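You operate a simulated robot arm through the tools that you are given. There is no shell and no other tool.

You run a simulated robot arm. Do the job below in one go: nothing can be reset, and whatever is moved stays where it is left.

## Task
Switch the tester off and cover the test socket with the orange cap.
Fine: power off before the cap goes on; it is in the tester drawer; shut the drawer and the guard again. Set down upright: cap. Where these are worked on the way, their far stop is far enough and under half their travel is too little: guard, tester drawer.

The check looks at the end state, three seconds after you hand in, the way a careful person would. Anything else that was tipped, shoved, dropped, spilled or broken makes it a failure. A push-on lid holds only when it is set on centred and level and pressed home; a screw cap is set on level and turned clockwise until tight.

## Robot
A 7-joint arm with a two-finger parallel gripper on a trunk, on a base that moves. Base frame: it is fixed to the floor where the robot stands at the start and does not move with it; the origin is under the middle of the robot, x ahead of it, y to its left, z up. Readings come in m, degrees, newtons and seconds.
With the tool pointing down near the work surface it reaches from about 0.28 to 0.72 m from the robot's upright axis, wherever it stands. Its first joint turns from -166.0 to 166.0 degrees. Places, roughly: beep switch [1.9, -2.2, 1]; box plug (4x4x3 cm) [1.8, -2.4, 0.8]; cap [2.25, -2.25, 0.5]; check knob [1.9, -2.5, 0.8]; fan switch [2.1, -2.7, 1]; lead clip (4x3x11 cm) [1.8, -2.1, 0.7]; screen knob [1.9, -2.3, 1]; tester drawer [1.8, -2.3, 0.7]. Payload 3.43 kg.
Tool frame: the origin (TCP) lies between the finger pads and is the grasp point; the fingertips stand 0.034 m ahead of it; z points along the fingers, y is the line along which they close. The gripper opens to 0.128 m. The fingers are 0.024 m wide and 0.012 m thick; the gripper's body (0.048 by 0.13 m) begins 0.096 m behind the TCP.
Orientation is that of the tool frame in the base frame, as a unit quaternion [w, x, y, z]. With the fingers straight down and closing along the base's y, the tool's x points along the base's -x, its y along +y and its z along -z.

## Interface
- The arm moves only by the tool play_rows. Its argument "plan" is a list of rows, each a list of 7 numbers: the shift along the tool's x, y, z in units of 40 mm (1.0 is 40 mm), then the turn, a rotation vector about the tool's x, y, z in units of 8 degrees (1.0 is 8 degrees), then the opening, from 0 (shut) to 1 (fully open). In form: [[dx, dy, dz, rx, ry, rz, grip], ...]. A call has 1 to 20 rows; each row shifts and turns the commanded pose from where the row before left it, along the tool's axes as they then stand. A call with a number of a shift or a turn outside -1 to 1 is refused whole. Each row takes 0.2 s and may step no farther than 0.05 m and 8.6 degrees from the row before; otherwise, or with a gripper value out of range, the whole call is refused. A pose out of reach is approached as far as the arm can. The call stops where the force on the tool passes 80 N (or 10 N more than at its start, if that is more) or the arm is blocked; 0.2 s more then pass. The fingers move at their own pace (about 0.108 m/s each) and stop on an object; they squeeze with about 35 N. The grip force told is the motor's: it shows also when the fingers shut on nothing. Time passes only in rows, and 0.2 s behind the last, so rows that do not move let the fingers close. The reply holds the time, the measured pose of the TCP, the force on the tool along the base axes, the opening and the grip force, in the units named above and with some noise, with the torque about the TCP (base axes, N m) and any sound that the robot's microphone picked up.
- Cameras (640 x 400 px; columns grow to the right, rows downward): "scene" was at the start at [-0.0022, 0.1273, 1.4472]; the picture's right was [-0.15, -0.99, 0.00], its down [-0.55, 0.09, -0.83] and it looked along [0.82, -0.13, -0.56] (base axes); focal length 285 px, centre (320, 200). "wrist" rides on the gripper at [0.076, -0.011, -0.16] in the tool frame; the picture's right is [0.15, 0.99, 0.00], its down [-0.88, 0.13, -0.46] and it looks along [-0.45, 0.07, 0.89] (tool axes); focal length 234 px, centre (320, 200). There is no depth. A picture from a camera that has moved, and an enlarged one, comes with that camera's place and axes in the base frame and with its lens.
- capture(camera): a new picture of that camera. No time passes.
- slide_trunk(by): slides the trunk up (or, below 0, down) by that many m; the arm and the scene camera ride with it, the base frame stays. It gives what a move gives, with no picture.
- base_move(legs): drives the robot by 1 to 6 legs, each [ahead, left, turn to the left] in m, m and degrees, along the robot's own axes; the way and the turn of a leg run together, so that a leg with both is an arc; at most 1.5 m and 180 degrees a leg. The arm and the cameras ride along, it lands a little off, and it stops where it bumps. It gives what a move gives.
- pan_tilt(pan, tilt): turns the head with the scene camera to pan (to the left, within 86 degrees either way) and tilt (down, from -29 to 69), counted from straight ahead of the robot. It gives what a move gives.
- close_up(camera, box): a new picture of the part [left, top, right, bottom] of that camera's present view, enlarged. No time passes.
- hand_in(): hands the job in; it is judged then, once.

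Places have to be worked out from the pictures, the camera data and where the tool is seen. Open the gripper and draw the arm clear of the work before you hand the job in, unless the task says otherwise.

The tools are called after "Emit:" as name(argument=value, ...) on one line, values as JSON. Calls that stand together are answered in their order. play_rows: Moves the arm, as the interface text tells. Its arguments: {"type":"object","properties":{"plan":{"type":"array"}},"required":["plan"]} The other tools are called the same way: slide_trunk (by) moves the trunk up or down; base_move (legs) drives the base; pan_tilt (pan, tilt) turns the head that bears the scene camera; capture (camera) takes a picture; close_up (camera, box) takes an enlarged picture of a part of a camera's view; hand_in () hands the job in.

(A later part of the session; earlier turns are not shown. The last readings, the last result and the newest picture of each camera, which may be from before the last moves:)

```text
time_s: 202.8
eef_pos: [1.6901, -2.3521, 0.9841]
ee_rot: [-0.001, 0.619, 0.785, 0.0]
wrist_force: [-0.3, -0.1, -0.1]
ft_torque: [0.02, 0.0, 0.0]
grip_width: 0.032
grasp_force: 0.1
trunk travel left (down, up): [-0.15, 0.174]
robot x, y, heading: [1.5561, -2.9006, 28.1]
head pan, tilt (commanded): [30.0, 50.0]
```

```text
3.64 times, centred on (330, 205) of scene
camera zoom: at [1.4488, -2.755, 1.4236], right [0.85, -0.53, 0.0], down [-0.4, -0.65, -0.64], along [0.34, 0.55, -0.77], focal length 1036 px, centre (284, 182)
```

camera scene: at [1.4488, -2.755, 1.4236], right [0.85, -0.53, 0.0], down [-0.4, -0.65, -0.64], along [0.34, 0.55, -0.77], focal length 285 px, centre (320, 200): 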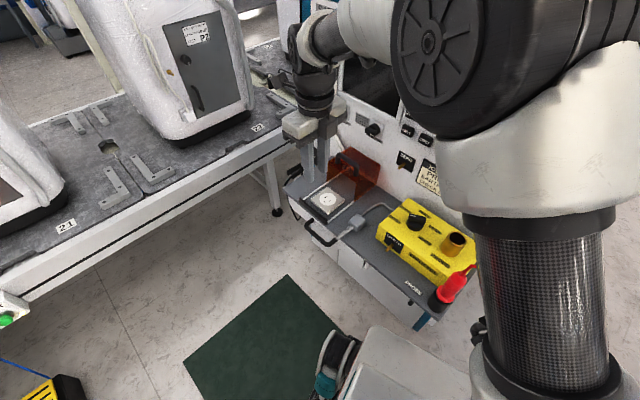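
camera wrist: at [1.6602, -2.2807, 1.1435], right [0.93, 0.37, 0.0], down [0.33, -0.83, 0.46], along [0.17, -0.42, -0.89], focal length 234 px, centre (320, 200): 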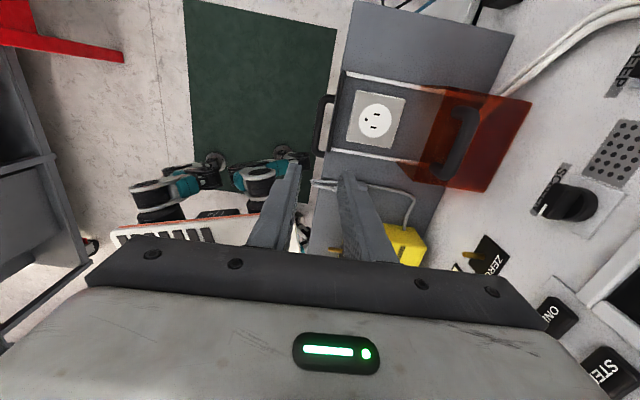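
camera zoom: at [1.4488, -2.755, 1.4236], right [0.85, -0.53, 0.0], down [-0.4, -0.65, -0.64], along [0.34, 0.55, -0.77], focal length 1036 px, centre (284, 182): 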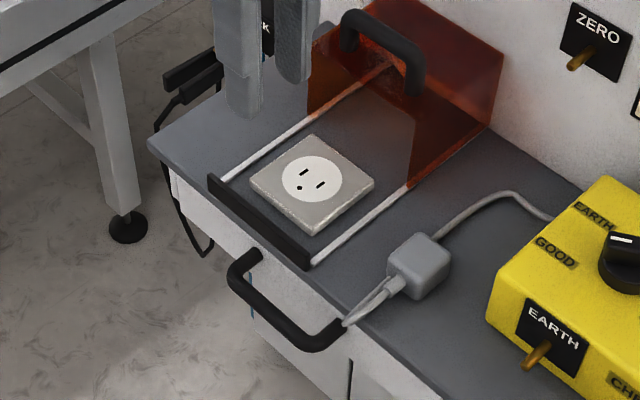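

The bar sits at about [1.687,-2.352,0.70], but the bench top overhangs to within about 1.5 cm of it, too tight for a finger from above. I'll take it from the front with the tool tilted 35° below horizontal and the fingers above and below the bar; I back off and tilt the tool.

Emit:
play_rows(plan=[[0, -0.657, 0.4, 0, 0, 0, 0.35], [0, -0.657, 0.4, 0, 0, 0, 0.35], [0, -0.657, 0.4, 0, 0, 0, 0.35], [0, 0, 0, -1, 0, 0, 0.35], [0, 0, 0, -1, 0, 0, 0.35], [0, 0, 0, -1, 0, 0, 0.35], [0, 0, 0, -1, 0, 0, 0.35], [0, 0, 0, -1, 0, 0, 0.35], [0, 0, 0, -1, 0, 0, 0.35], [0, 0, 0, -0.875, 0, 0, 0.35]])

Emit:
capture(camera="wrist")

Emit:
capture(camera="scene")

```text
time_s: 204.8
eef_pos: [1.7207, -2.3875, 0.9422]
ee_rot: [0.25, 0.655, 0.661, 0.268]
wrist_force: [0.6, 0.0, 0.9]
ft_torque: [0.02, 0.02, -0.01]
grip_width: 0.0451
grasp_force: 0.1
trunk travel left (down, up): [-0.15, 0.174]
robot x, y, heading: [1.5548, -2.9007, 28.1]
head pan, tilt (commanded): [30.0, 50.0]
stopped in row 9: the arm was blocked; the commanded pose is now the measured one
```

```text
taken
camera wrist: at [1.6035, -2.3167, 1.0526], right [0.72, 0.14, 0.68], down [-0.2, -0.89, 0.4], along [0.66, -0.43, -0.62], focal length 234 px, centre (320, 200)
```

wrist: 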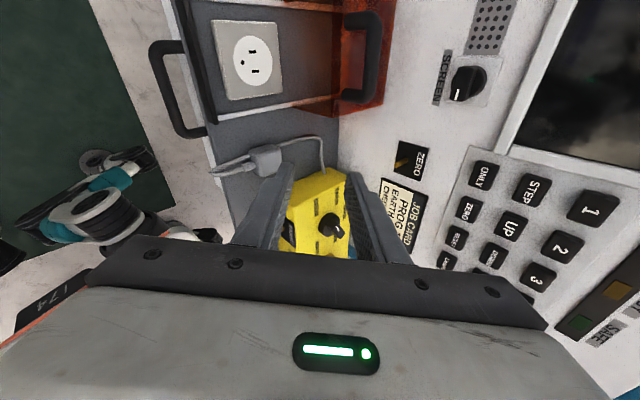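

```text
taken
camera scene: at [1.449, -2.7553, 1.4237], right [0.85, -0.53, 0.0], down [-0.4, -0.65, -0.64], along [0.34, 0.55, -0.77], focal length 285 px, centre (320, 200)
```

scene: 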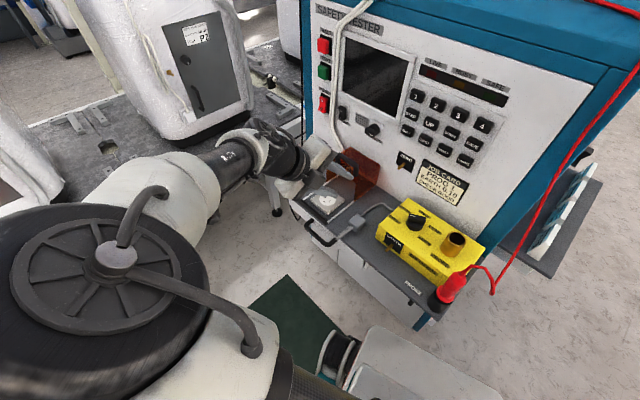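

The arm swung its elbow over to the left and stopped against itself, so this wrist orientation is bad. I undo the tilt step by step and look again.

Emit:
play_rows(plan=[[0, 0, 0, 0.5, 0, 0, 0.35], [0, 0, 0, 1, 0, 0, 0.35], [0, 0, 0, 1, 0, 0, 0.35]])

Emit:
capture(camera="scene")

```text
time_s: 205.6
eef_pos: [1.721, -2.3876, 0.9425]
ee_rot: [0.132, 0.688, 0.698, 0.148]
wrist_force: [0.5, 0.9, 0.3]
ft_torque: [-0.01, -0.06, 0.0]
grip_width: 0.0451
grasp_force: 0.0
trunk travel left (down, up): [-0.15, 0.174]
robot x, y, heading: [1.552, -2.8988, 28.0]
head pan, tilt (commanded): [30.0, 50.0]
```

```text
taken
camera scene: at [1.4488, -2.7548, 1.4235], right [0.85, -0.53, 0.0], down [-0.4, -0.65, -0.64], along [0.34, 0.55, -0.77], focal length 285 px, centre (320, 200)
```

scene: 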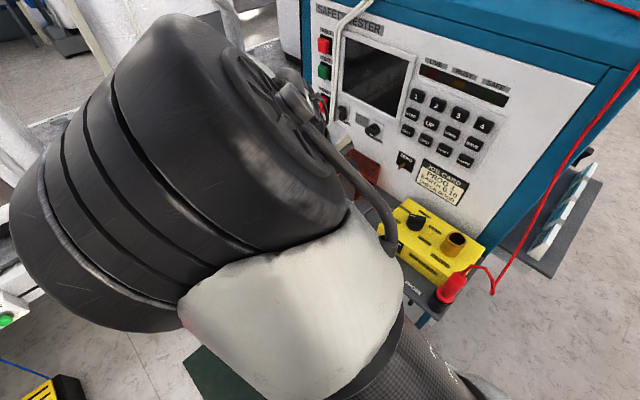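

The pose follows the undo. I finish levelling the tool back to straight down and look.

Emit:
play_rows(plan=[[0, 0, 0, 1, 0, 0, 0.35], [0, 0, 0, 1, 0, 0, 0.35], [0, 0, 0, 0.85, 0, 0, 0.35]])

Emit:
capture(camera="scene")

Emit:
capture(camera="wrist")

```text
time_s: 206.4
eef_pos: [1.722, -2.3889, 0.9422]
ee_rot: [-0.006, 0.701, 0.713, 0.006]
wrist_force: [0.8, 0.7, 0.3]
ft_torque: [0.0, -0.01, 0.0]
grip_width: 0.0448
grasp_force: 0.1
trunk travel left (down, up): [-0.15, 0.174]
robot x, y, heading: [1.5529, -2.9002, 28.2]
head pan, tilt (commanded): [30.0, 50.0]
```

```text
taken
camera scene: at [1.4489, -2.7548, 1.4235], right [0.85, -0.53, 0.0], down [-0.4, -0.65, -0.64], along [0.34, 0.55, -0.77], focal length 285 px, centre (320, 200)
```

scene: 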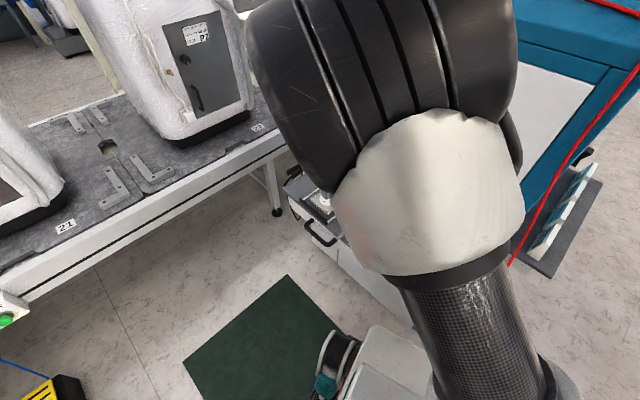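

```text
taken
camera wrist: at [1.7088, -2.3159, 1.1024], right [0.99, 0.16, 0.0], down [0.15, -0.89, 0.44], along [0.07, -0.43, -0.9], focal length 234 px, centre (320, 200)
```

wrist: 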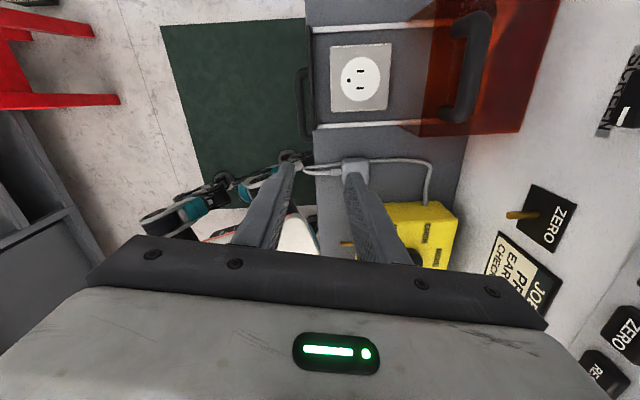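

The tool is down again. I turn it half a turn the other way about its axis, so the wrist tilts with a more natural arm shape, starting with a quarter turn.

Emit:
play_rows(plan=[[0, -0.4, -0.3, 0, 0, -1, 0.35], [0.05, -0.4, -0.3, 0, 0, -1, 0.35], [0.1, -0.4, -0.3, 0, 0, -1, 0.35], [0, 0, 0, 0, 0, -1, 0.35], [0, 0, 0, 0, 0, -1, 0.35], [0, 0, 0, 0, 0, -1, 0.35], [0, 0, 0, 0, 0, -1, 0.35], [0, 0, 0, 0, 0, -1, 0.35], [0, 0, 0, 0, 0, -1, 0.35], [0, 0, 0, 0, 0, -1, 0.35]])

Emit:
capture(camera="scene")

```text
time_s: 208.6
eef_pos: [1.6726, -2.3913, 0.9775]
ee_rot: [-0.001, 0.077, 0.997, 0.01]
wrist_force: [0.2, -0.6, -0.6]
ft_torque: [-0.04, 0.03, -0.01]
grip_width: 0.0446
grasp_force: 0.0
trunk travel left (down, up): [-0.15, 0.174]
robot x, y, heading: [1.5524, -2.9006, 27.9]
head pan, tilt (commanded): [30.0, 50.0]
```

```text
taken
camera scene: at [1.4489, -2.7548, 1.4235], right [0.85, -0.53, 0.0], down [-0.4, -0.65, -0.64], along [0.34, 0.55, -0.77], focal length 285 px, centre (320, 200)
```

scene: 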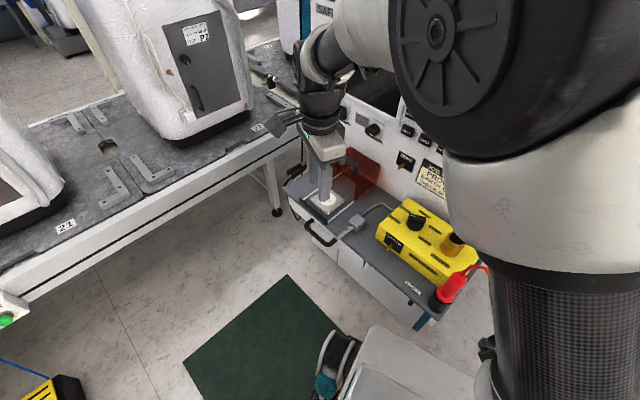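

The arm's shape is good again, elbow to the right. I carry on turning until the tool's x-axis points to the panel's right.

Emit:
play_rows(plan=[[0, 0, 0, 0, 0, -1, 0.35], [0, 0, 0, 0, 0, -1, 0.35], [0, 0, 0, 0, 0, -1, 0.35], [0, 0, 0, 0, 0, -1, 0.35], [0, 0, 0, 0, 0, -1, 0.35], [0, 0, 0, 0, 0, -1, 0.35], [0, 0, 0, 0, 0, -1, 0.35]])

Emit:
play_rows(plan=[[0, 0, 0, 0, 0, -1, 0.35], [0, 0, 0, 0, 0, -1, 0.35], [0, 0, 0, 0, 0, -1, 0.35], [0, 0, 0, 0, 0, -1, 0.35], [0, 0, 0, 0, 0, -1, 0.35], [0, 0, 0, 0, 0, -1, 0.35], [0, 0, 0, 0, 0, -1, 0.35]])

Emit:
capture(camera="scene")

Emit:
capture(camera="wrist")

```text
time_s: 210.2
eef_pos: [1.6727, -2.3915, 0.9789]
ee_rot: [0.005, -0.4, 0.916, 0.009]
wrist_force: [-0.8, -0.1, -0.6]
ft_torque: [-0.02, -0.01, 0.02]
grip_width: 0.0445
grasp_force: 0.1
trunk travel left (down, up): [-0.15, 0.174]
robot x, y, heading: [1.5495, -2.9022, 28.5]
head pan, tilt (commanded): [30.0, 50.0]
```

```text
time_s: 211.8
eef_pos: [1.673, -2.3918, 0.9773]
ee_rot: [-0.007, 0.783, -0.621, -0.005]
wrist_force: [0.3, 0.1, 0.8]
ft_torque: [0.02, 0.03, 0.02]
grip_width: 0.0447
grasp_force: 0.1
trunk travel left (down, up): [-0.15, 0.174]
robot x, y, heading: [1.5572, -2.902, 28.0]
head pan, tilt (commanded): [30.0, 50.0]
```

```text
taken
camera scene: at [1.4489, -2.7548, 1.4235], right [0.85, -0.53, 0.0], down [-0.4, -0.65, -0.64], along [0.34, 0.55, -0.77], focal length 285 px, centre (320, 200)
```

scene: 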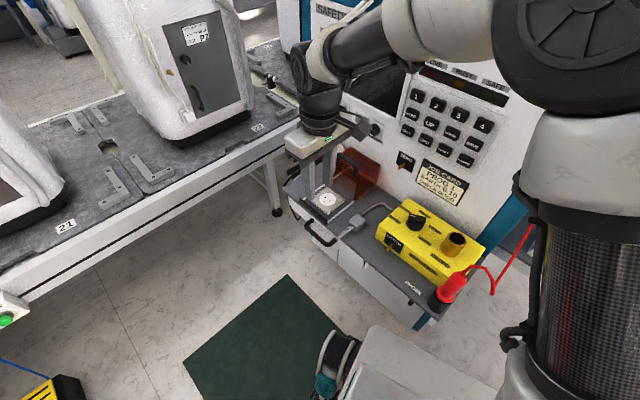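

```text
taken
camera wrist: at [1.7008, -2.465, 1.135], right [-0.93, -0.37, -0.01], down [-0.33, 0.82, 0.47], along [-0.17, 0.44, -0.88], focal length 234 px, centre (320, 200)
```

wrist: 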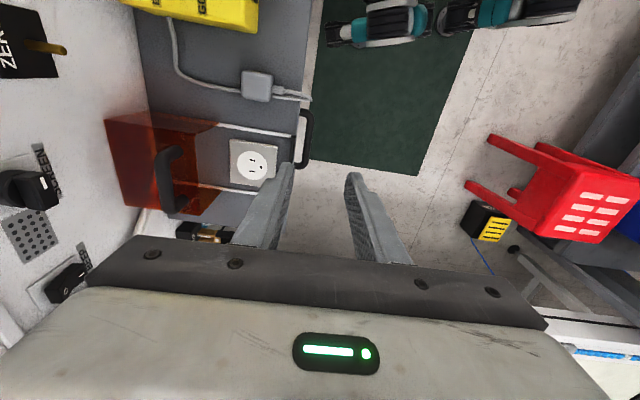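

Orientation is as wanted. I move to about [1.60,-2.375,0.90] in front of the handle and begin tilting, checking the arm's shape on the way.

Emit:
play_rows(plan=[[-0.277, 0.56, 0.64, 0, 0, 0, 0.35], [-0.277, 0.56, 0.64, 0, 0, 0, 0.35], [-0.277, 0.56, 0.64, 0, 0, 0, 0.35], [0, 0, 0, 1, 0, 0, 0.35], [0, 0, 0, 1, 0, 0, 0.35], [0, 0, 0, 1, 0, 0, 0.35]])

Emit:
capture(camera="scene")

```text
time_s: 213.2
eef_pos: [1.6002, -2.3719, 0.9014]
ee_rot: [-0.171, 0.763, -0.611, 0.125]
wrist_force: [-0.2, -0.4, 0.3]
ft_torque: [-0.02, 0.03, 0.02]
grip_width: 0.045
grasp_force: 0.0
trunk travel left (down, up): [-0.15, 0.174]
robot x, y, heading: [1.553, -2.9023, 28.2]
head pan, tilt (commanded): [30.0, 50.0]
```

```text
taken
camera scene: at [1.449, -2.7548, 1.4236], right [0.85, -0.53, 0.0], down [-0.4, -0.65, -0.64], along [0.34, 0.55, -0.77], focal length 285 px, centre (320, 200)
```

scene: 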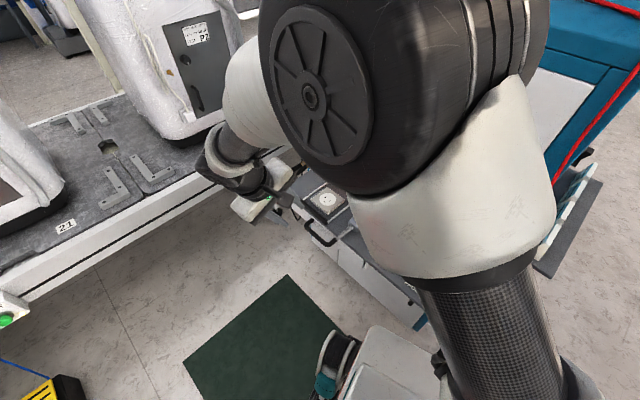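

The arm copes so far but bends sideways. A vertical pinch on the bar doesn't need the tool square to it, so I also swing the tool's heading about 24° toward the arm's own direction, then tilt a bit more.

Emit:
play_rows(plan=[[0, 0, 0, 0, -0.407, -0.914, 0.35], [0, 0, 0, 0, -0.407, -0.914, 0.35], [0, 0, 0, 0, -0.407, -0.914, 0.35], [0, 0, 0, 1, 0, 0, 0.35], [0, 0, 0, 1, 0, 0, 0.35]])

Emit:
capture(camera="scene")

Emit:
capture(camera="wrist")

```text
time_s: 214.4
eef_pos: [1.6005, -2.3716, 0.9014]
ee_rot: [-0.315, 0.837, -0.421, 0.149]
wrist_force: [-0.1, 0.1, -0.6]
ft_torque: [0.03, 0.01, 0.01]
grip_width: 0.0446
grasp_force: 0.0
trunk travel left (down, up): [-0.15, 0.174]
robot x, y, heading: [1.5509, -2.9056, 28.0]
head pan, tilt (commanded): [30.0, 50.0]
```

```text
taken
camera scene: at [1.449, -2.7547, 1.4236], right [0.85, -0.53, 0.0], down [-0.4, -0.65, -0.64], along [0.34, 0.55, -0.77], focal length 285 px, centre (320, 200)
```

scene: 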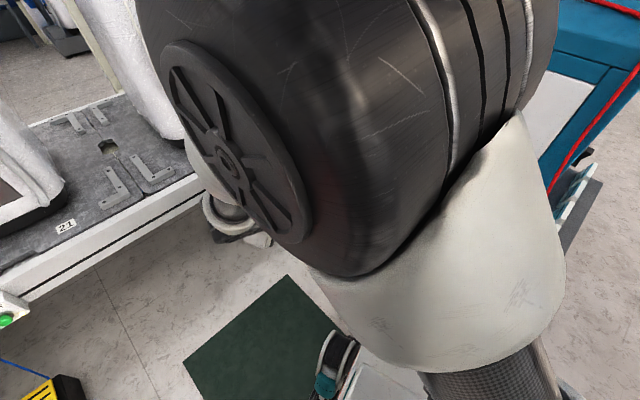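

```text
taken
camera wrist: at [1.5706, -2.4915, 1.0276], right [-0.52, -0.56, -0.65], down [-0.84, 0.46, 0.27], along [0.15, 0.69, -0.71], focal length 234 px, centre (320, 200)
```

wrist: 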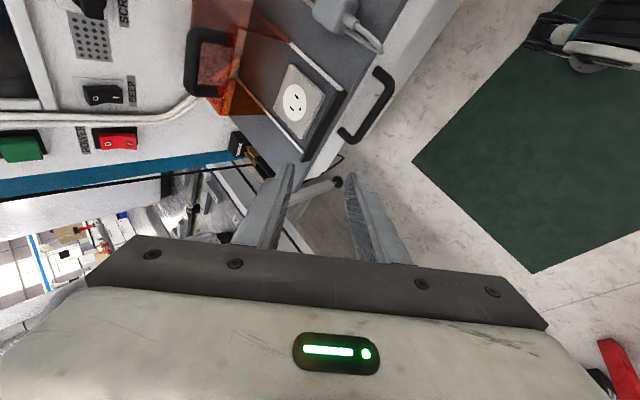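

The tool now points 49° down at a heading of 38°, and the wrist camera sees the handle well. I enlarge to measure it from here.

Emit:
close_up(camera="wrist", box=[240, 20, 440, 220])

```text
2.00 times, centred on (340, 120) of wrist
camera zoom: at [1.5706, -2.4915, 1.0276], right [-0.52, -0.56, -0.65], down [-0.84, 0.46, 0.27], along [0.15, 0.69, -0.71], focal length 468 px, centre (280, 360)
```

zoom: 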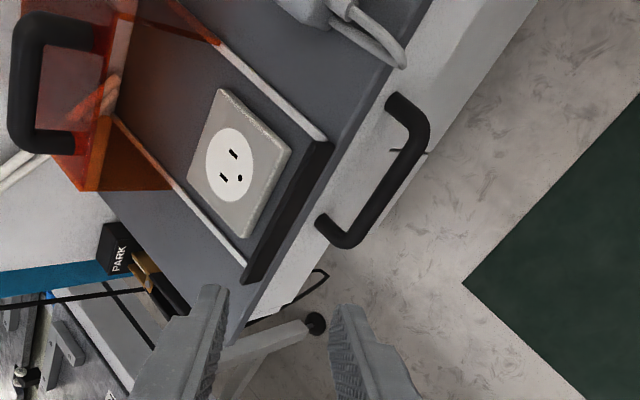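

Two views agree on the bar's centre: [1.686,-2.356,0.694]. I move to a point 6 cm short of it along the tool's axis.

Emit:
play_rows(plan=[[0.263, 0.476, 0.807, 0, 0, 0, 0.32], [0.263, 0.476, 0.807, 0, 0, 0, 0.32], [0.263, 0.476, 0.807, 0, 0, 0, 0.32], [0.263, 0.476, 0.807, 0, 0, 0, 0.32]])

Emit:
capture(camera="wrist")

Emit:
capture(camera="scene")

```text
time_s: 215.4
eef_pos: [1.6451, -2.3889, 0.753]
ee_rot: [-0.315, 0.837, -0.421, 0.149]
wrist_force: [-0.5, -1.1, 0.0]
ft_torque: [0.03, 0.03, 0.02]
grip_width: 0.0411
grasp_force: 0.1
trunk travel left (down, up): [-0.15, 0.174]
robot x, y, heading: [1.5545, -2.8999, 28.0]
head pan, tilt (commanded): [30.0, 50.0]
```

```text
taken
camera wrist: at [1.6155, -2.5078, 0.8796], right [-0.52, -0.56, -0.65], down [-0.84, 0.46, 0.27], along [0.15, 0.69, -0.71], focal length 234 px, centre (320, 200)
```

wrist: 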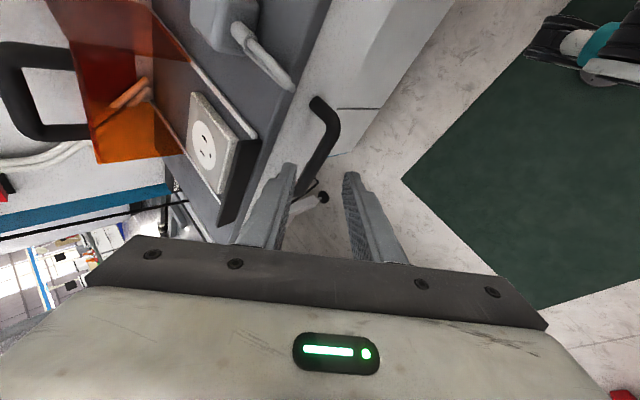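

```text
taken
camera scene: at [1.4489, -2.7549, 1.4236], right [0.85, -0.53, 0.0], down [-0.4, -0.65, -0.64], along [0.34, 0.55, -0.77], focal length 285 px, centre (320, 200)
```

scene: 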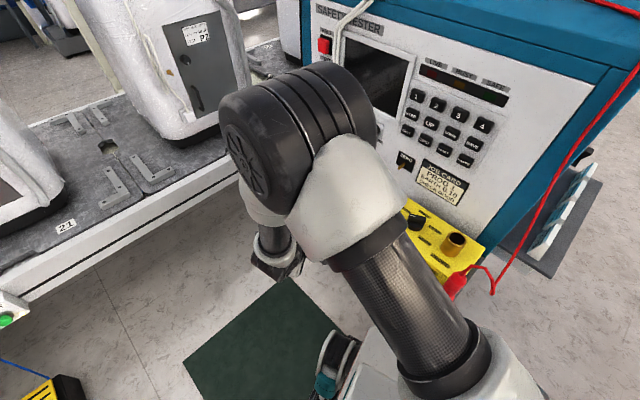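

The bar appears between the finger lines, a little toward the upper finger. I enlarge to measure before going in.

Emit:
close_up(camera="wrist", box=[250, 80, 400, 240])

```text
2.50 times, centred on (325, 160) of wrist
camera zoom: at [1.6155, -2.5078, 0.8796], right [-0.52, -0.56, -0.65], down [-0.84, 0.46, 0.27], along [0.15, 0.69, -0.71], focal length 585 px, centre (308, 300)
```

zoom: 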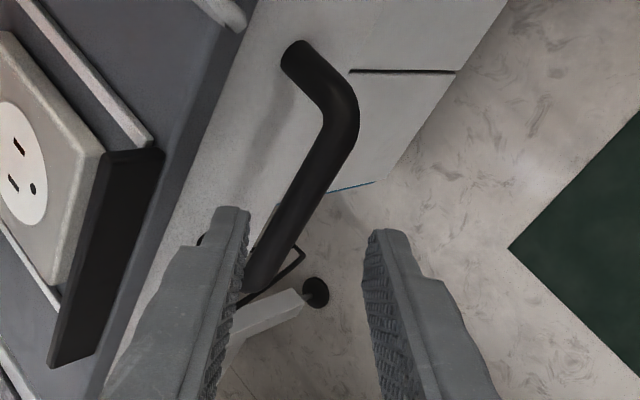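

The bar is about 5 mm toward the upper finger from the tool's axis. I correct that and advance 6 cm along the tool axis in small steps.

Emit:
play_rows(plan=[[0, -0.125, 0.4, 0, 0, 0, 0.32], [0, 0, 0.4, 0, 0, 0, 0.32], [0, 0, 0.4, 0, 0, 0, 0.32]])

Emit:
close_up(camera="wrist", box=[250, 80, 400, 240])

```text
time_s: 216.2
eef_pos: [1.6737, -2.3663, 0.7209]
ee_rot: [-0.314, 0.838, -0.421, 0.149]
wrist_force: [0.6, -0.4, -0.6]
ft_torque: [0.0, 0.01, 0.01]
grip_width: 0.0409
grasp_force: 0.0
trunk travel left (down, up): [-0.15, 0.174]
robot x, y, heading: [1.5539, -2.8945, 28.2]
head pan, tilt (commanded): [30.0, 50.0]
```

```text
2.50 times, centred on (325, 160) of wrist
camera zoom: at [1.6434, -2.4857, 0.8468], right [-0.52, -0.56, -0.65], down [-0.84, 0.46, 0.27], along [0.15, 0.69, -0.71], focal length 585 px, centre (308, 300)
```

zoom: 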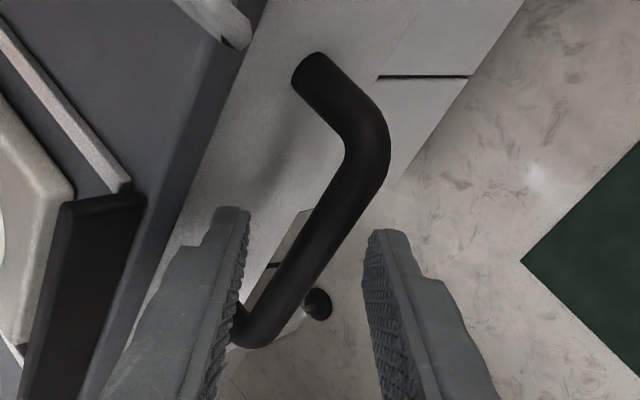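

The bar lies between the fingertips. I go 12 mm further and close.

Emit:
play_rows(plan=[[0, 0, 0.15, 0, 0, 0, 0.32], [0, 0, 0.15, 0, 0, 0, 0.32], [0, 0, 0, 0, 0, 0, 0], [0, 0, 0, 0, 0, 0, 0]])

Emit:
close_up(camera="wrist", box=[250, 80, 400, 240])

```text
time_s: 217.2
eef_pos: [1.6798, -2.3616, 0.711]
ee_rot: [-0.314, 0.837, -0.422, 0.149]
wrist_force: [-3.4, -2.4, -4.5]
ft_torque: [1.06, 0.3, -0.79]
grip_width: 0.0221
grasp_force: 45.1
trunk travel left (down, up): [-0.15, 0.174]
robot x, y, heading: [1.5527, -2.9041, 28.1]
head pan, tilt (commanded): [30.0, 50.0]
```

```text
2.50 times, centred on (325, 160) of wrist
camera zoom: at [1.6494, -2.4807, 0.8374], right [-0.52, -0.56, -0.65], down [-0.84, 0.46, 0.27], along [0.15, 0.69, -0.71], focal length 585 px, centre (308, 300)
```

zoom: 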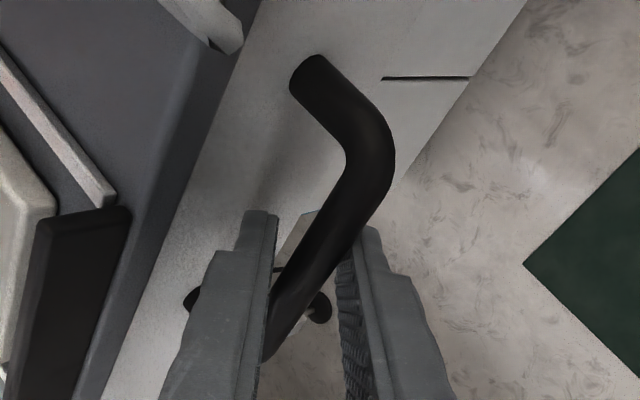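

The bar is gripped (22 mm across, slightly skewed). I pull straight out along the drawer's direction, 2 cm first.

Emit:
play_rows(plan=[[-0.1, 0.174, -0.148, 0, 0, 0, 0], [-0.1, 0.174, -0.148, 0, 0, 0, 0]])

Emit:
close_up(camera="wrist", box=[230, 60, 430, 240])

```text
time_s: 217.8
eef_pos: [1.6615, -2.366, 0.7112]
ee_rot: [-0.314, 0.837, -0.422, 0.149]
wrist_force: [-0.6, 2.3, -6.6]
ft_torque: [0.0, 0.14, -1.95]
grip_width: 0.0218
grasp_force: 45.1
trunk travel left (down, up): [-0.15, 0.174]
robot x, y, heading: [1.5567, -2.9006, 28.0]
head pan, tilt (commanded): [30.0, 50.0]
```

```text
2.22 times, centred on (330, 150) of wrist
camera zoom: at [1.6305, -2.4848, 0.8372], right [-0.52, -0.56, -0.65], down [-0.84, 0.46, 0.27], along [0.15, 0.69, -0.71], focal length 520 px, centre (298, 311)
```

zoom: 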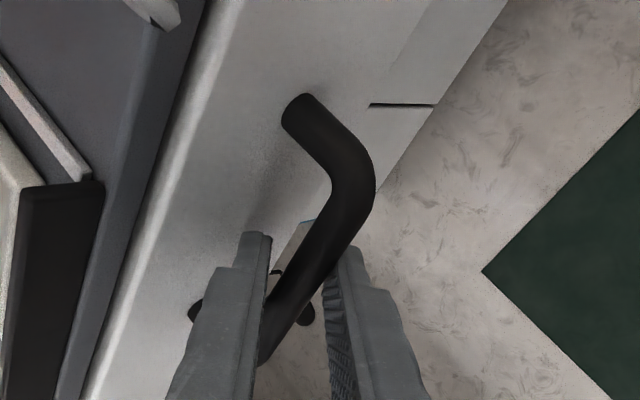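

The drawer is coming out with hardly any force. I pull on 8 cm.

Emit:
play_rows(plan=[[-0.2, 0.348, -0.296, 0, 0, 0, 0], [-0.2, 0.348, -0.296, 0, 0, 0, 0], [-0.2, 0.348, -0.296, 0, 0, 0, 0], [-0.2, 0.348, -0.296, 0, 0, 0, 0]])

Emit:
capture(camera="wrist")

Emit:
capture(camera="scene")

```text
time_s: 218.8
eef_pos: [1.5819, -2.3834, 0.7108]
ee_rot: [-0.315, 0.838, -0.421, 0.148]
wrist_force: [-2.5, 8.8, -13.1]
ft_torque: [0.76, 0.34, -1.15]
grip_width: 0.022
grasp_force: 45.7
trunk travel left (down, up): [-0.15, 0.174]
robot x, y, heading: [1.552, -2.9008, 28.2]
head pan, tilt (commanded): [30.0, 50.0]
```

```text
taken
camera wrist: at [1.5527, -2.502, 0.8374], right [-0.52, -0.56, -0.65], down [-0.84, 0.46, 0.27], along [0.14, 0.69, -0.71], focal length 234 px, centre (320, 200)
```

wrist: 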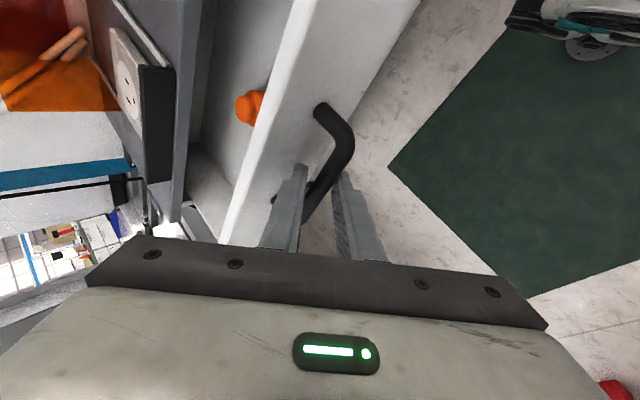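

```text
taken
camera scene: at [1.4489, -2.7534, 1.4233], right [0.85, -0.53, 0.0], down [-0.4, -0.65, -0.64], along [0.34, 0.54, -0.77], focal length 285 px, centre (320, 200)
```

scene: 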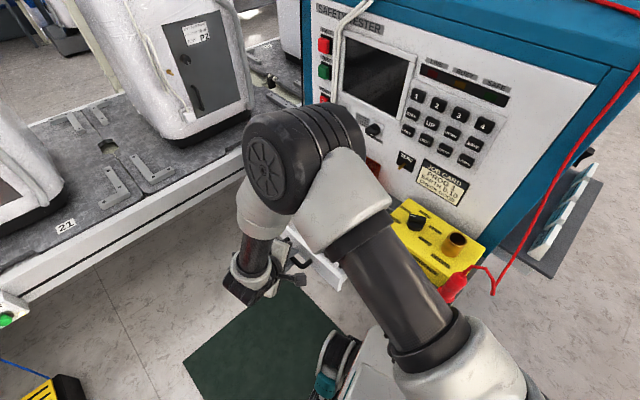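

The orange cap is in the drawer just behind its front panel. A small side and down force is building, so I adjust the direction by a degree and keep pulling toward the far stop.

Emit:
play_rows(plan=[[-0.24, 0.4, -0.24, 0, 0, 0, 0], [-0.211, 0.345, -0.293, 0, 0, 0, 0], [-0.211, 0.345, -0.293, 0, 0, 0, 0], [-0.211, 0.345, -0.293, 0, 0, 0, 0]])

Emit:
capture(camera="wrist")

Emit:
capture(camera="scene")

```text
time_s: 219.8
eef_pos: [1.5288, -2.3945, 0.7137]
ee_rot: [-0.324, 0.827, -0.429, 0.166]
wrist_force: [67.6, 24.1, 10.9]
ft_torque: [0.9, -0.7, -1.59]
grip_width: 0.0211
grasp_force: 45.4
trunk travel left (down, up): [-0.15, 0.174]
robot x, y, heading: [1.5555, -2.8989, 27.9]
head pan, tilt (commanded): [30.0, 50.0]
```

```text
taken
camera wrist: at [1.4919, -2.5143, 0.8367], right [-0.51, -0.54, -0.67], down [-0.84, 0.48, 0.25], along [0.19, 0.69, -0.7], focal length 234 px, centre (320, 200)
```

wrist: 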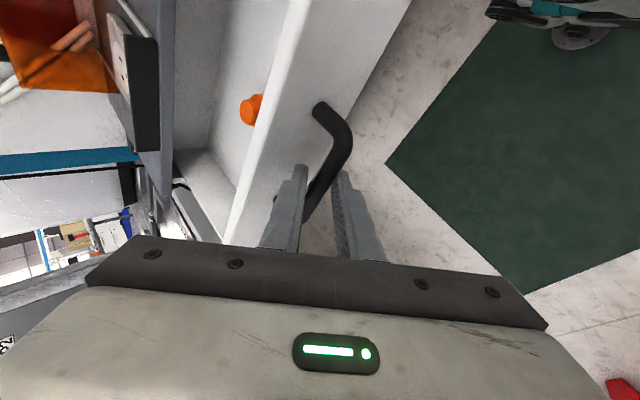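

```text
taken
camera scene: at [1.4541, -2.7536, 1.4239], right [0.85, -0.53, 0.0], down [-0.41, -0.65, -0.64], along [0.34, 0.54, -0.77], focal length 285 px, centre (320, 200)
```

scene: 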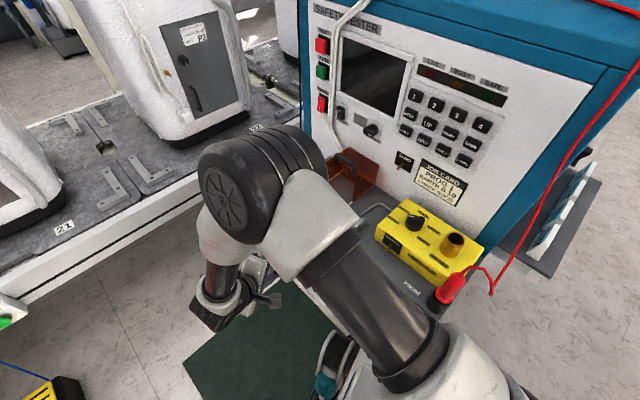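

The drawer has reached its far stop (68 N, travel about 15.5 cm). I relax the pull, open the fingers and back off along the tool's axis.

Emit:
play_rows(plan=[[0.12, -0.19, 0.16, 0, 0, 0, 0], [0.12, -0.19, 0.16, 0, 0, 0, 0]])

Emit:
play_rows(plan=[[0, 0, 0, 0, 0, 0, 0.35], [0, 0, 0, 0, 0, 0, 0.35], [0, 0, -0.4, 0, 0, 0, 0.35], [0, 0, -0.7, 0, 0, 0, 0.35], [0, 0, -1, 0, 0, 0, 0.35], [0, 0, -1, 0, 0, 0, 0.35]])

Emit:
capture(camera="wrist")

Emit:
capture(camera="scene")

```text
time_s: 220.4
eef_pos: [1.5301, -2.3943, 0.7131]
ee_rot: [-0.323, 0.834, -0.42, 0.154]
wrist_force: [23.9, 6.4, 41.9]
ft_torque: [0.45, -0.78, -1.8]
grip_width: 0.0216
grasp_force: 45.3
trunk travel left (down, up): [-0.15, 0.174]
robot x, y, heading: [1.5541, -2.901, 28.1]
head pan, tilt (commanded): [30.0, 50.0]
```

```text
time_s: 221.8
eef_pos: [1.4617, -2.4465, 0.8036]
ee_rot: [-0.314, 0.838, -0.421, 0.149]
wrist_force: [-0.3, -0.3, 0.0]
ft_torque: [0.0, 0.0, 0.0]
grip_width: 0.0449
grasp_force: 0.0
trunk travel left (down, up): [-0.15, 0.174]
robot x, y, heading: [1.5554, -2.8981, 28.2]
head pan, tilt (commanded): [30.0, 50.0]
```

```text
taken
camera wrist: at [1.4326, -2.5662, 0.9298], right [-0.52, -0.56, -0.65], down [-0.84, 0.46, 0.27], along [0.15, 0.69, -0.71], focal length 234 px, centre (320, 200)
```

wrist: 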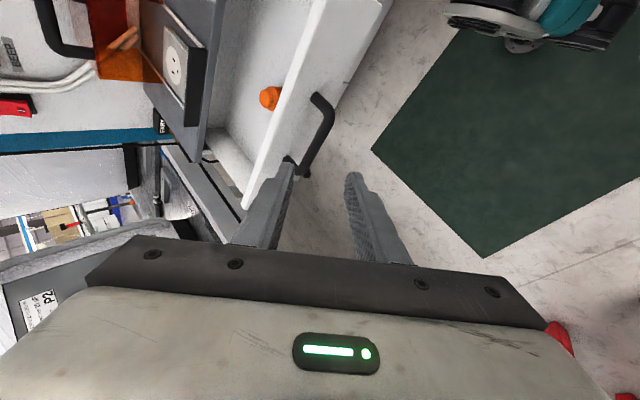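

```text
taken
camera scene: at [1.449, -2.7546, 1.4235], right [0.85, -0.53, 0.0], down [-0.4, -0.65, -0.64], along [0.34, 0.55, -0.77], focal length 285 px, centre (320, 200)
```

scene: 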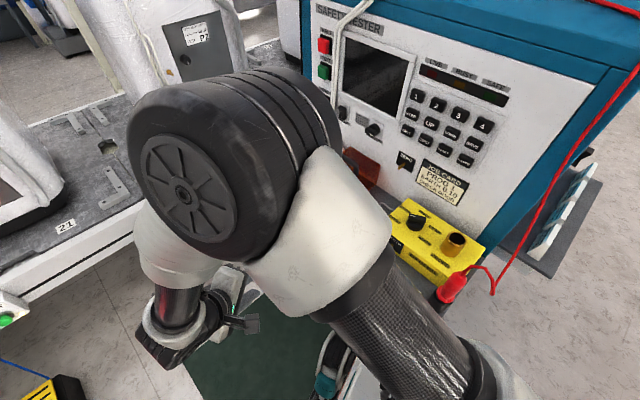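

The drawer stands open with the cap inside. I enlarge the cap.

Emit:
close_up(camera="wrist", box=[210, 50, 340, 180])

Emit:
close_up(camera="wrist", box=[245, 70, 305, 130])

```text
3.08 times, centred on (275, 115) of wrist
camera zoom: at [1.4326, -2.5662, 0.9298], right [-0.52, -0.56, -0.65], down [-0.84, 0.46, 0.27], along [0.15, 0.69, -0.71], focal length 720 px, centre (458, 462)
```

zoom: 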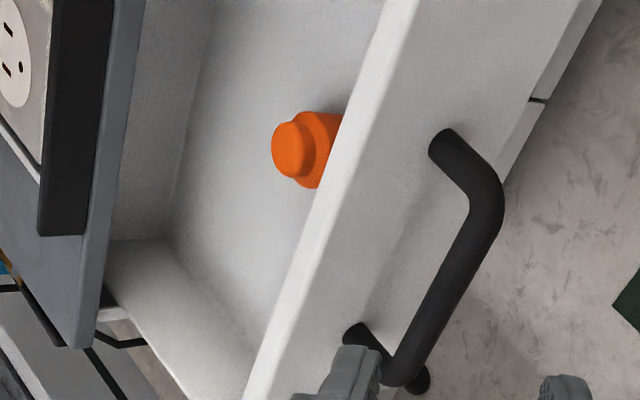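

```text
6.67 times, centred on (275, 100) of wrist
camera zoom: at [1.4326, -2.5662, 0.9298], right [-0.52, -0.56, -0.65], down [-0.84, 0.46, 0.27], along [0.15, 0.69, -0.71], focal length 1561 px, centre (620, 867)
```

zoom: 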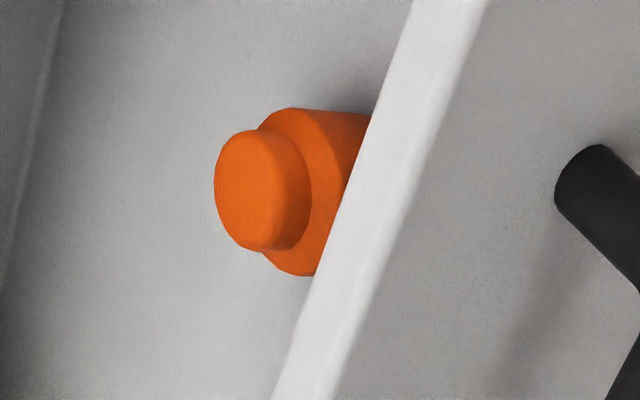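

The cap stands upright in the drawer, a wide skirt with a smaller knob on top. I turn the tool back to straight down while rising, to look from above the drawer.

Emit:
play_rows(plan=[[0, 0, -0.6, -1, 0, 0, 0.5], [0, 0, -0.6, -1, 0, 0, 0.5], [0, 0, -0.6, -1, 0, 0, 0.5], [0, 0, -0.6, -1, 0, 0, 0.5], [0, 0, -0.6, -1, 0, 0, 0.5], [0, 0, 0, -0.12, 0, 0, 0.5]])

Emit:
capture(camera="wrist")

Emit:
capture(camera="scene")

```text
time_s: 223.2
eef_pos: [1.4229, -2.4762, 0.9101]
ee_rot: [-0.001, 0.895, -0.446, -0.008]
wrist_force: [0.0, -0.1, -0.2]
ft_torque: [0.01, 0.01, 0.03]
grip_width: 0.064
grasp_force: 0.1
trunk travel left (down, up): [-0.15, 0.174]
robot x, y, heading: [1.5552, -2.9028, 28.3]
head pan, tilt (commanded): [30.0, 50.0]
```

```text
taken
camera wrist: at [1.4798, -2.5313, 1.067], right [-0.7, -0.71, 0.0], down [-0.63, 0.62, 0.47], along [-0.34, 0.33, -0.88], focal length 234 px, centre (320, 200)
```

wrist: 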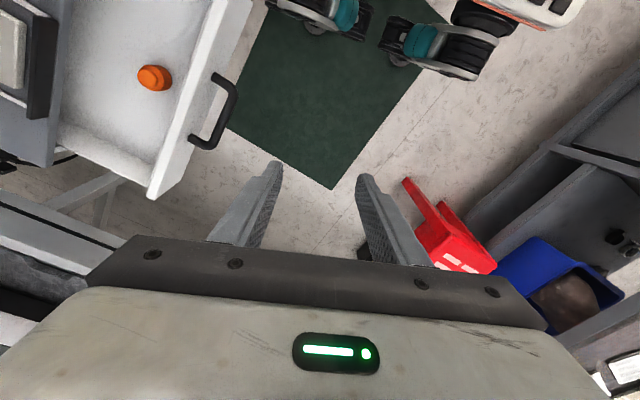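

```text
taken
camera scene: at [1.449, -2.7548, 1.4235], right [0.85, -0.53, 0.0], down [-0.4, -0.65, -0.64], along [0.34, 0.55, -0.77], focal length 285 px, centre (320, 200)
```

scene: 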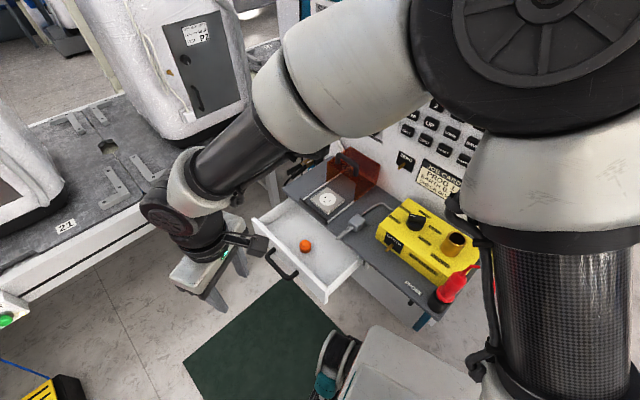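

Both cameras put the cap at about [1.644,-2.360,0.687]. I turn the tool back to its natural heading (fingers closing parallel to the bench) before reaching over.

Emit:
play_rows(plan=[[0, 0, -0.3, 0, 0, 1, 0.5], [0, 0, -0.3, 0, 0, 1, 0.5], [0, 0, 0, 0, 0, 1, 0.5], [0, 0, 0, 0, 0, 1, 0.5], [0, 0, 0, 0, 0, 1, 0.5], [0, 0, 0, 0, 0, 1, 0.5], [0, 0, 0, 0, 0, 1, 0.5], [0, 0, 0, 0, 0, 1, 0.5], [0, 0, 0, 0, 0, 1, 0.5], [0, 0, 0, 0, 0, 1, 0.5], [0, 0, 0, 0, 0, 1, 0.5], [0, 0, 0, 0, 0, 1, 0.5], [0, 0, 0, 0, 0, 1, 0.5], [0, 0, 0, 0, 0, 1, 0.5], [0, 0, 0, 0, 0, 0.25, 0.5]])

Emit:
capture(camera="scene")

Emit:
capture(camera="wrist")

```text
time_s: 226.4
eef_pos: [1.4222, -2.477, 0.9321]
ee_rot: [-0.005, -0.111, 0.994, 0.004]
wrist_force: [-0.2, -0.6, 0.0]
ft_torque: [0.01, 0.0, -0.01]
grip_width: 0.064
grasp_force: 0.1
trunk travel left (down, up): [-0.15, 0.174]
robot x, y, heading: [1.5522, -2.9011, 28.3]
head pan, tilt (commanded): [30.0, 50.0]
```

```text
taken
camera scene: at [1.4493, -2.7545, 1.4241], right [0.85, -0.53, 0.0], down [-0.4, -0.64, -0.65], along [0.34, 0.55, -0.76], focal length 285 px, centre (320, 200)
```

scene: 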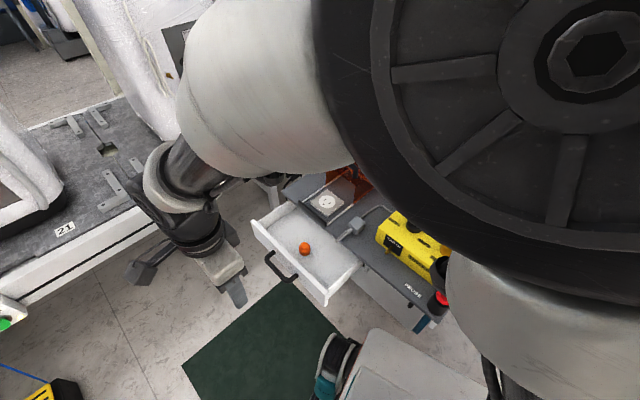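

```text
taken
camera wrist: at [1.3537, -2.5053, 1.0918], right [-0.36, 0.93, 0.01], down [0.83, 0.32, 0.45], along [0.41, 0.17, -0.89], focal length 234 px, centre (320, 200)
```

wrist: 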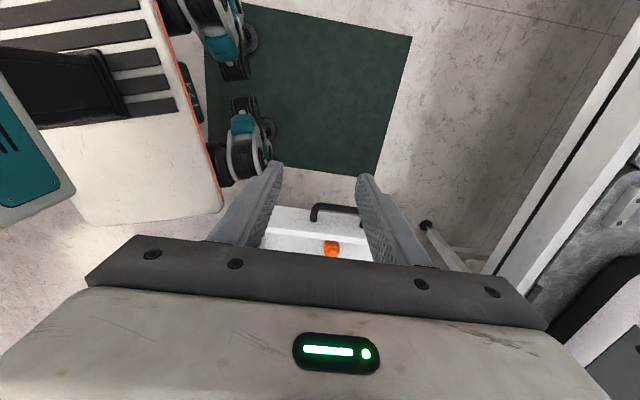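

The arm is back in its natural shape. I move over the cap at height.

Emit:
play_rows(plan=[[-0.865, 0.233, 0.05, 0, 0, 0, 0.5], [-0.865, 0.233, 0.05, 0, 0, 0, 0.5], [-0.865, 0.233, 0.1, 0, 0, 0, 0.5], [-0.865, 0.233, 0.1, 0, 0, 0, 0.5], [-0.865, 0.233, 0.1, 0, 0, 0, 0.5], [-0.865, 0.233, 0.1, 0, 0, 0, 0.5], [-0.865, 0.233, 0.1, 0, 0, 0, 0.5]])

Emit:
capture(camera="wrist")

Emit:
close_up(camera="wrist", box=[230, 100, 410, 260])

Emit:
close_up(camera="scene", box=[240, 160, 380, 310])

```text
time_s: 228.0
eef_pos: [1.6449, -2.3582, 0.9061]
ee_rot: [-0.006, -0.113, 0.994, 0.005]
wrist_force: [-0.8, 0.4, 0.7]
ft_torque: [0.0, -0.02, -0.01]
grip_width: 0.0639
grasp_force: 0.1
trunk travel left (down, up): [-0.15, 0.174]
robot x, y, heading: [1.5538, -2.9039, 28.1]
head pan, tilt (commanded): [30.0, 50.0]
```

```text
taken
camera wrist: at [1.5754, -2.3874, 1.0661], right [-0.36, 0.93, 0.01], down [0.83, 0.32, 0.45], along [0.41, 0.17, -0.89], focal length 234 px, centre (320, 200)
```

wrist: 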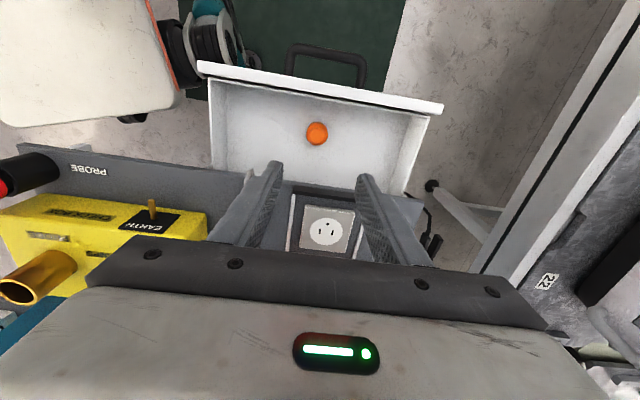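

```text
2.50 times, centred on (320, 180) of wrist
camera zoom: at [1.5754, -2.3874, 1.0661], right [-0.36, 0.93, 0.01], down [0.83, 0.32, 0.45], along [0.41, 0.17, -0.89], focal length 585 px, centre (320, 250)
```

zoom: 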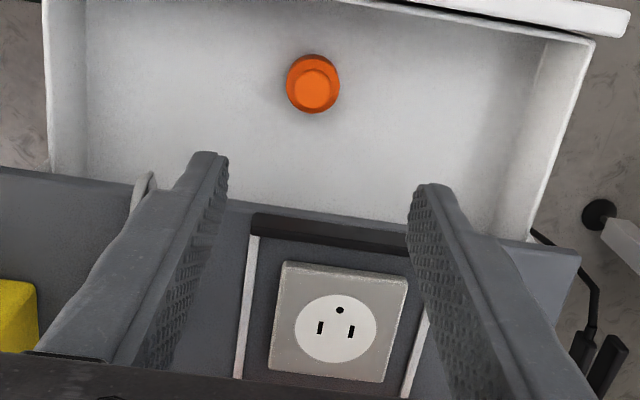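

```text
2.67 times, centred on (310, 235) of scene
camera zoom: at [1.4489, -2.7548, 1.4235], right [0.85, -0.53, 0.0], down [-0.4, -0.65, -0.64], along [0.34, 0.55, -0.77], focal length 760 px, centre (347, 107)
```

zoom: 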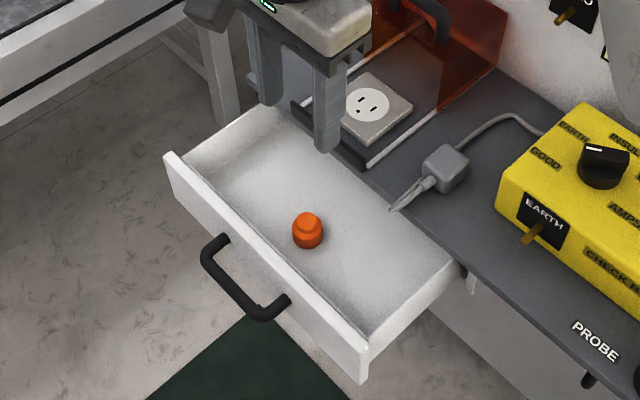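

From above, the cap (skirt about 35 mm, knob about 25 mm) is centred at about [1.645,-2.359] with its top near z 0.70, right under the gripper. I correct a half-degree tilt and lower partway.

Emit:
play_rows(plan=[[0, 0, 0.5, 0.081, -0.077, 0, 0.5], [0, 0, 0.9, 0, 0, 0, 0.5], [0, 0, 0.9, 0, 0, 0, 0.5], [0, 0, 0.9, 0, 0, 0, 0.5]])

Emit:
close_up(camera="wrist", box=[230, 100, 410, 260])

Emit:
close_up(camera="scene", box=[240, 180, 380, 310])

```text
time_s: 229.0
eef_pos: [1.6434, -2.3573, 0.779]
ee_rot: [0.0, -0.112, 0.994, 0.0]
wrist_force: [0.3, -0.5, 0.8]
ft_torque: [0.0, 0.02, 0.01]
grip_width: 0.0639
grasp_force: 0.0
trunk travel left (down, up): [-0.15, 0.174]
robot x, y, heading: [1.5528, -2.9038, 28.2]
head pan, tilt (commanded): [30.0, 50.0]
```

```text
2.50 times, centred on (320, 180) of wrist
camera zoom: at [1.5723, -2.3857, 0.9384], right [-0.36, 0.93, 0.0], down [0.83, 0.32, 0.46], along [0.43, 0.17, -0.89], focal length 585 px, centre (320, 250)
```

zoom: 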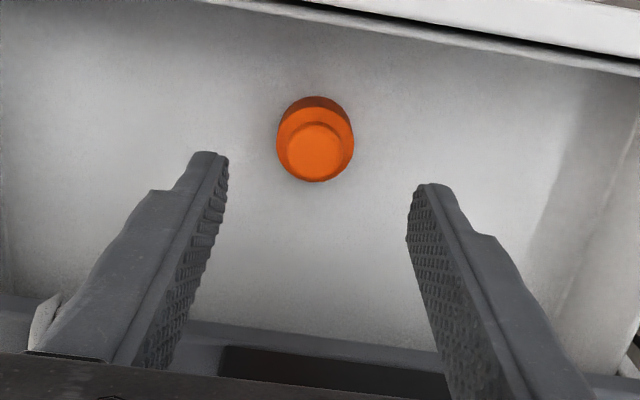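

```text
3.08 times, centred on (310, 245) of scene
camera zoom: at [1.4489, -2.7549, 1.4236], right [0.85, -0.53, 0.0], down [-0.4, -0.65, -0.64], along [0.34, 0.55, -0.77], focal length 876 px, centre (351, 62)
```

zoom: 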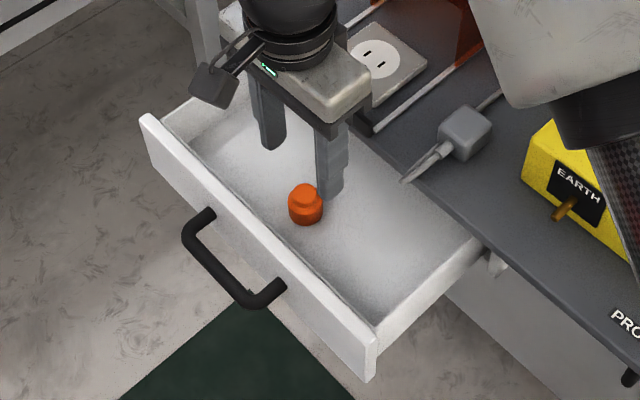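

The cap sits centred between the finger lines within 3 mm. I correct that and lower to bring the tips around the cap body.

Emit:
play_rows(plan=[[0.043, -0.068, 0.6, 0, 0, 0, 0.5], [0, 0, 0.5, 0, 0, 0, 0.5], [0, 0, 0.25, 0, 0, 0, 0.5], [0, 0, 0.15, 0, 0, 0, 0.5]])

Emit:
close_up(camera="wrist", box=[230, 100, 410, 260])

Emit:
close_up(camera="scene", box=[270, 210, 350, 290])

```text
time_s: 230.0
eef_pos: [1.6432, -2.3614, 0.7193]
ee_rot: [0.001, -0.113, 0.994, 0.0]
wrist_force: [0.3, 0.0, 0.2]
ft_torque: [0.01, 0.01, 0.02]
grip_width: 0.064
grasp_force: 0.1
trunk travel left (down, up): [-0.15, 0.174]
robot x, y, heading: [1.5535, -2.8991, 27.9]
head pan, tilt (commanded): [30.0, 50.0]
```

```text
2.50 times, centred on (320, 180) of wrist
camera zoom: at [1.571, -2.3892, 0.8781], right [-0.37, 0.93, 0.0], down [0.83, 0.33, 0.46], along [0.43, 0.17, -0.89], focal length 585 px, centre (320, 250)
```

zoom: 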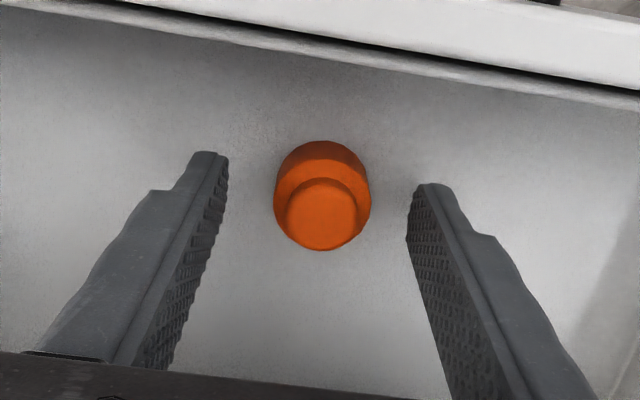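

```text
5.00 times, centred on (310, 250) of scene
camera zoom: at [1.4489, -2.7548, 1.4235], right [0.85, -0.53, 0.0], down [-0.4, -0.65, -0.64], along [0.34, 0.55, -0.77], focal length 1424 px, centre (370, -50)
```

zoom: 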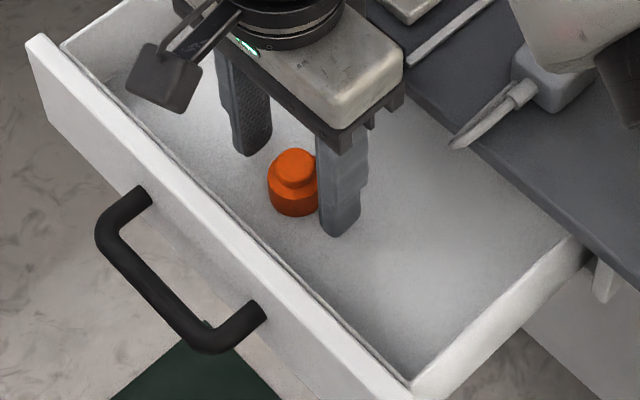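

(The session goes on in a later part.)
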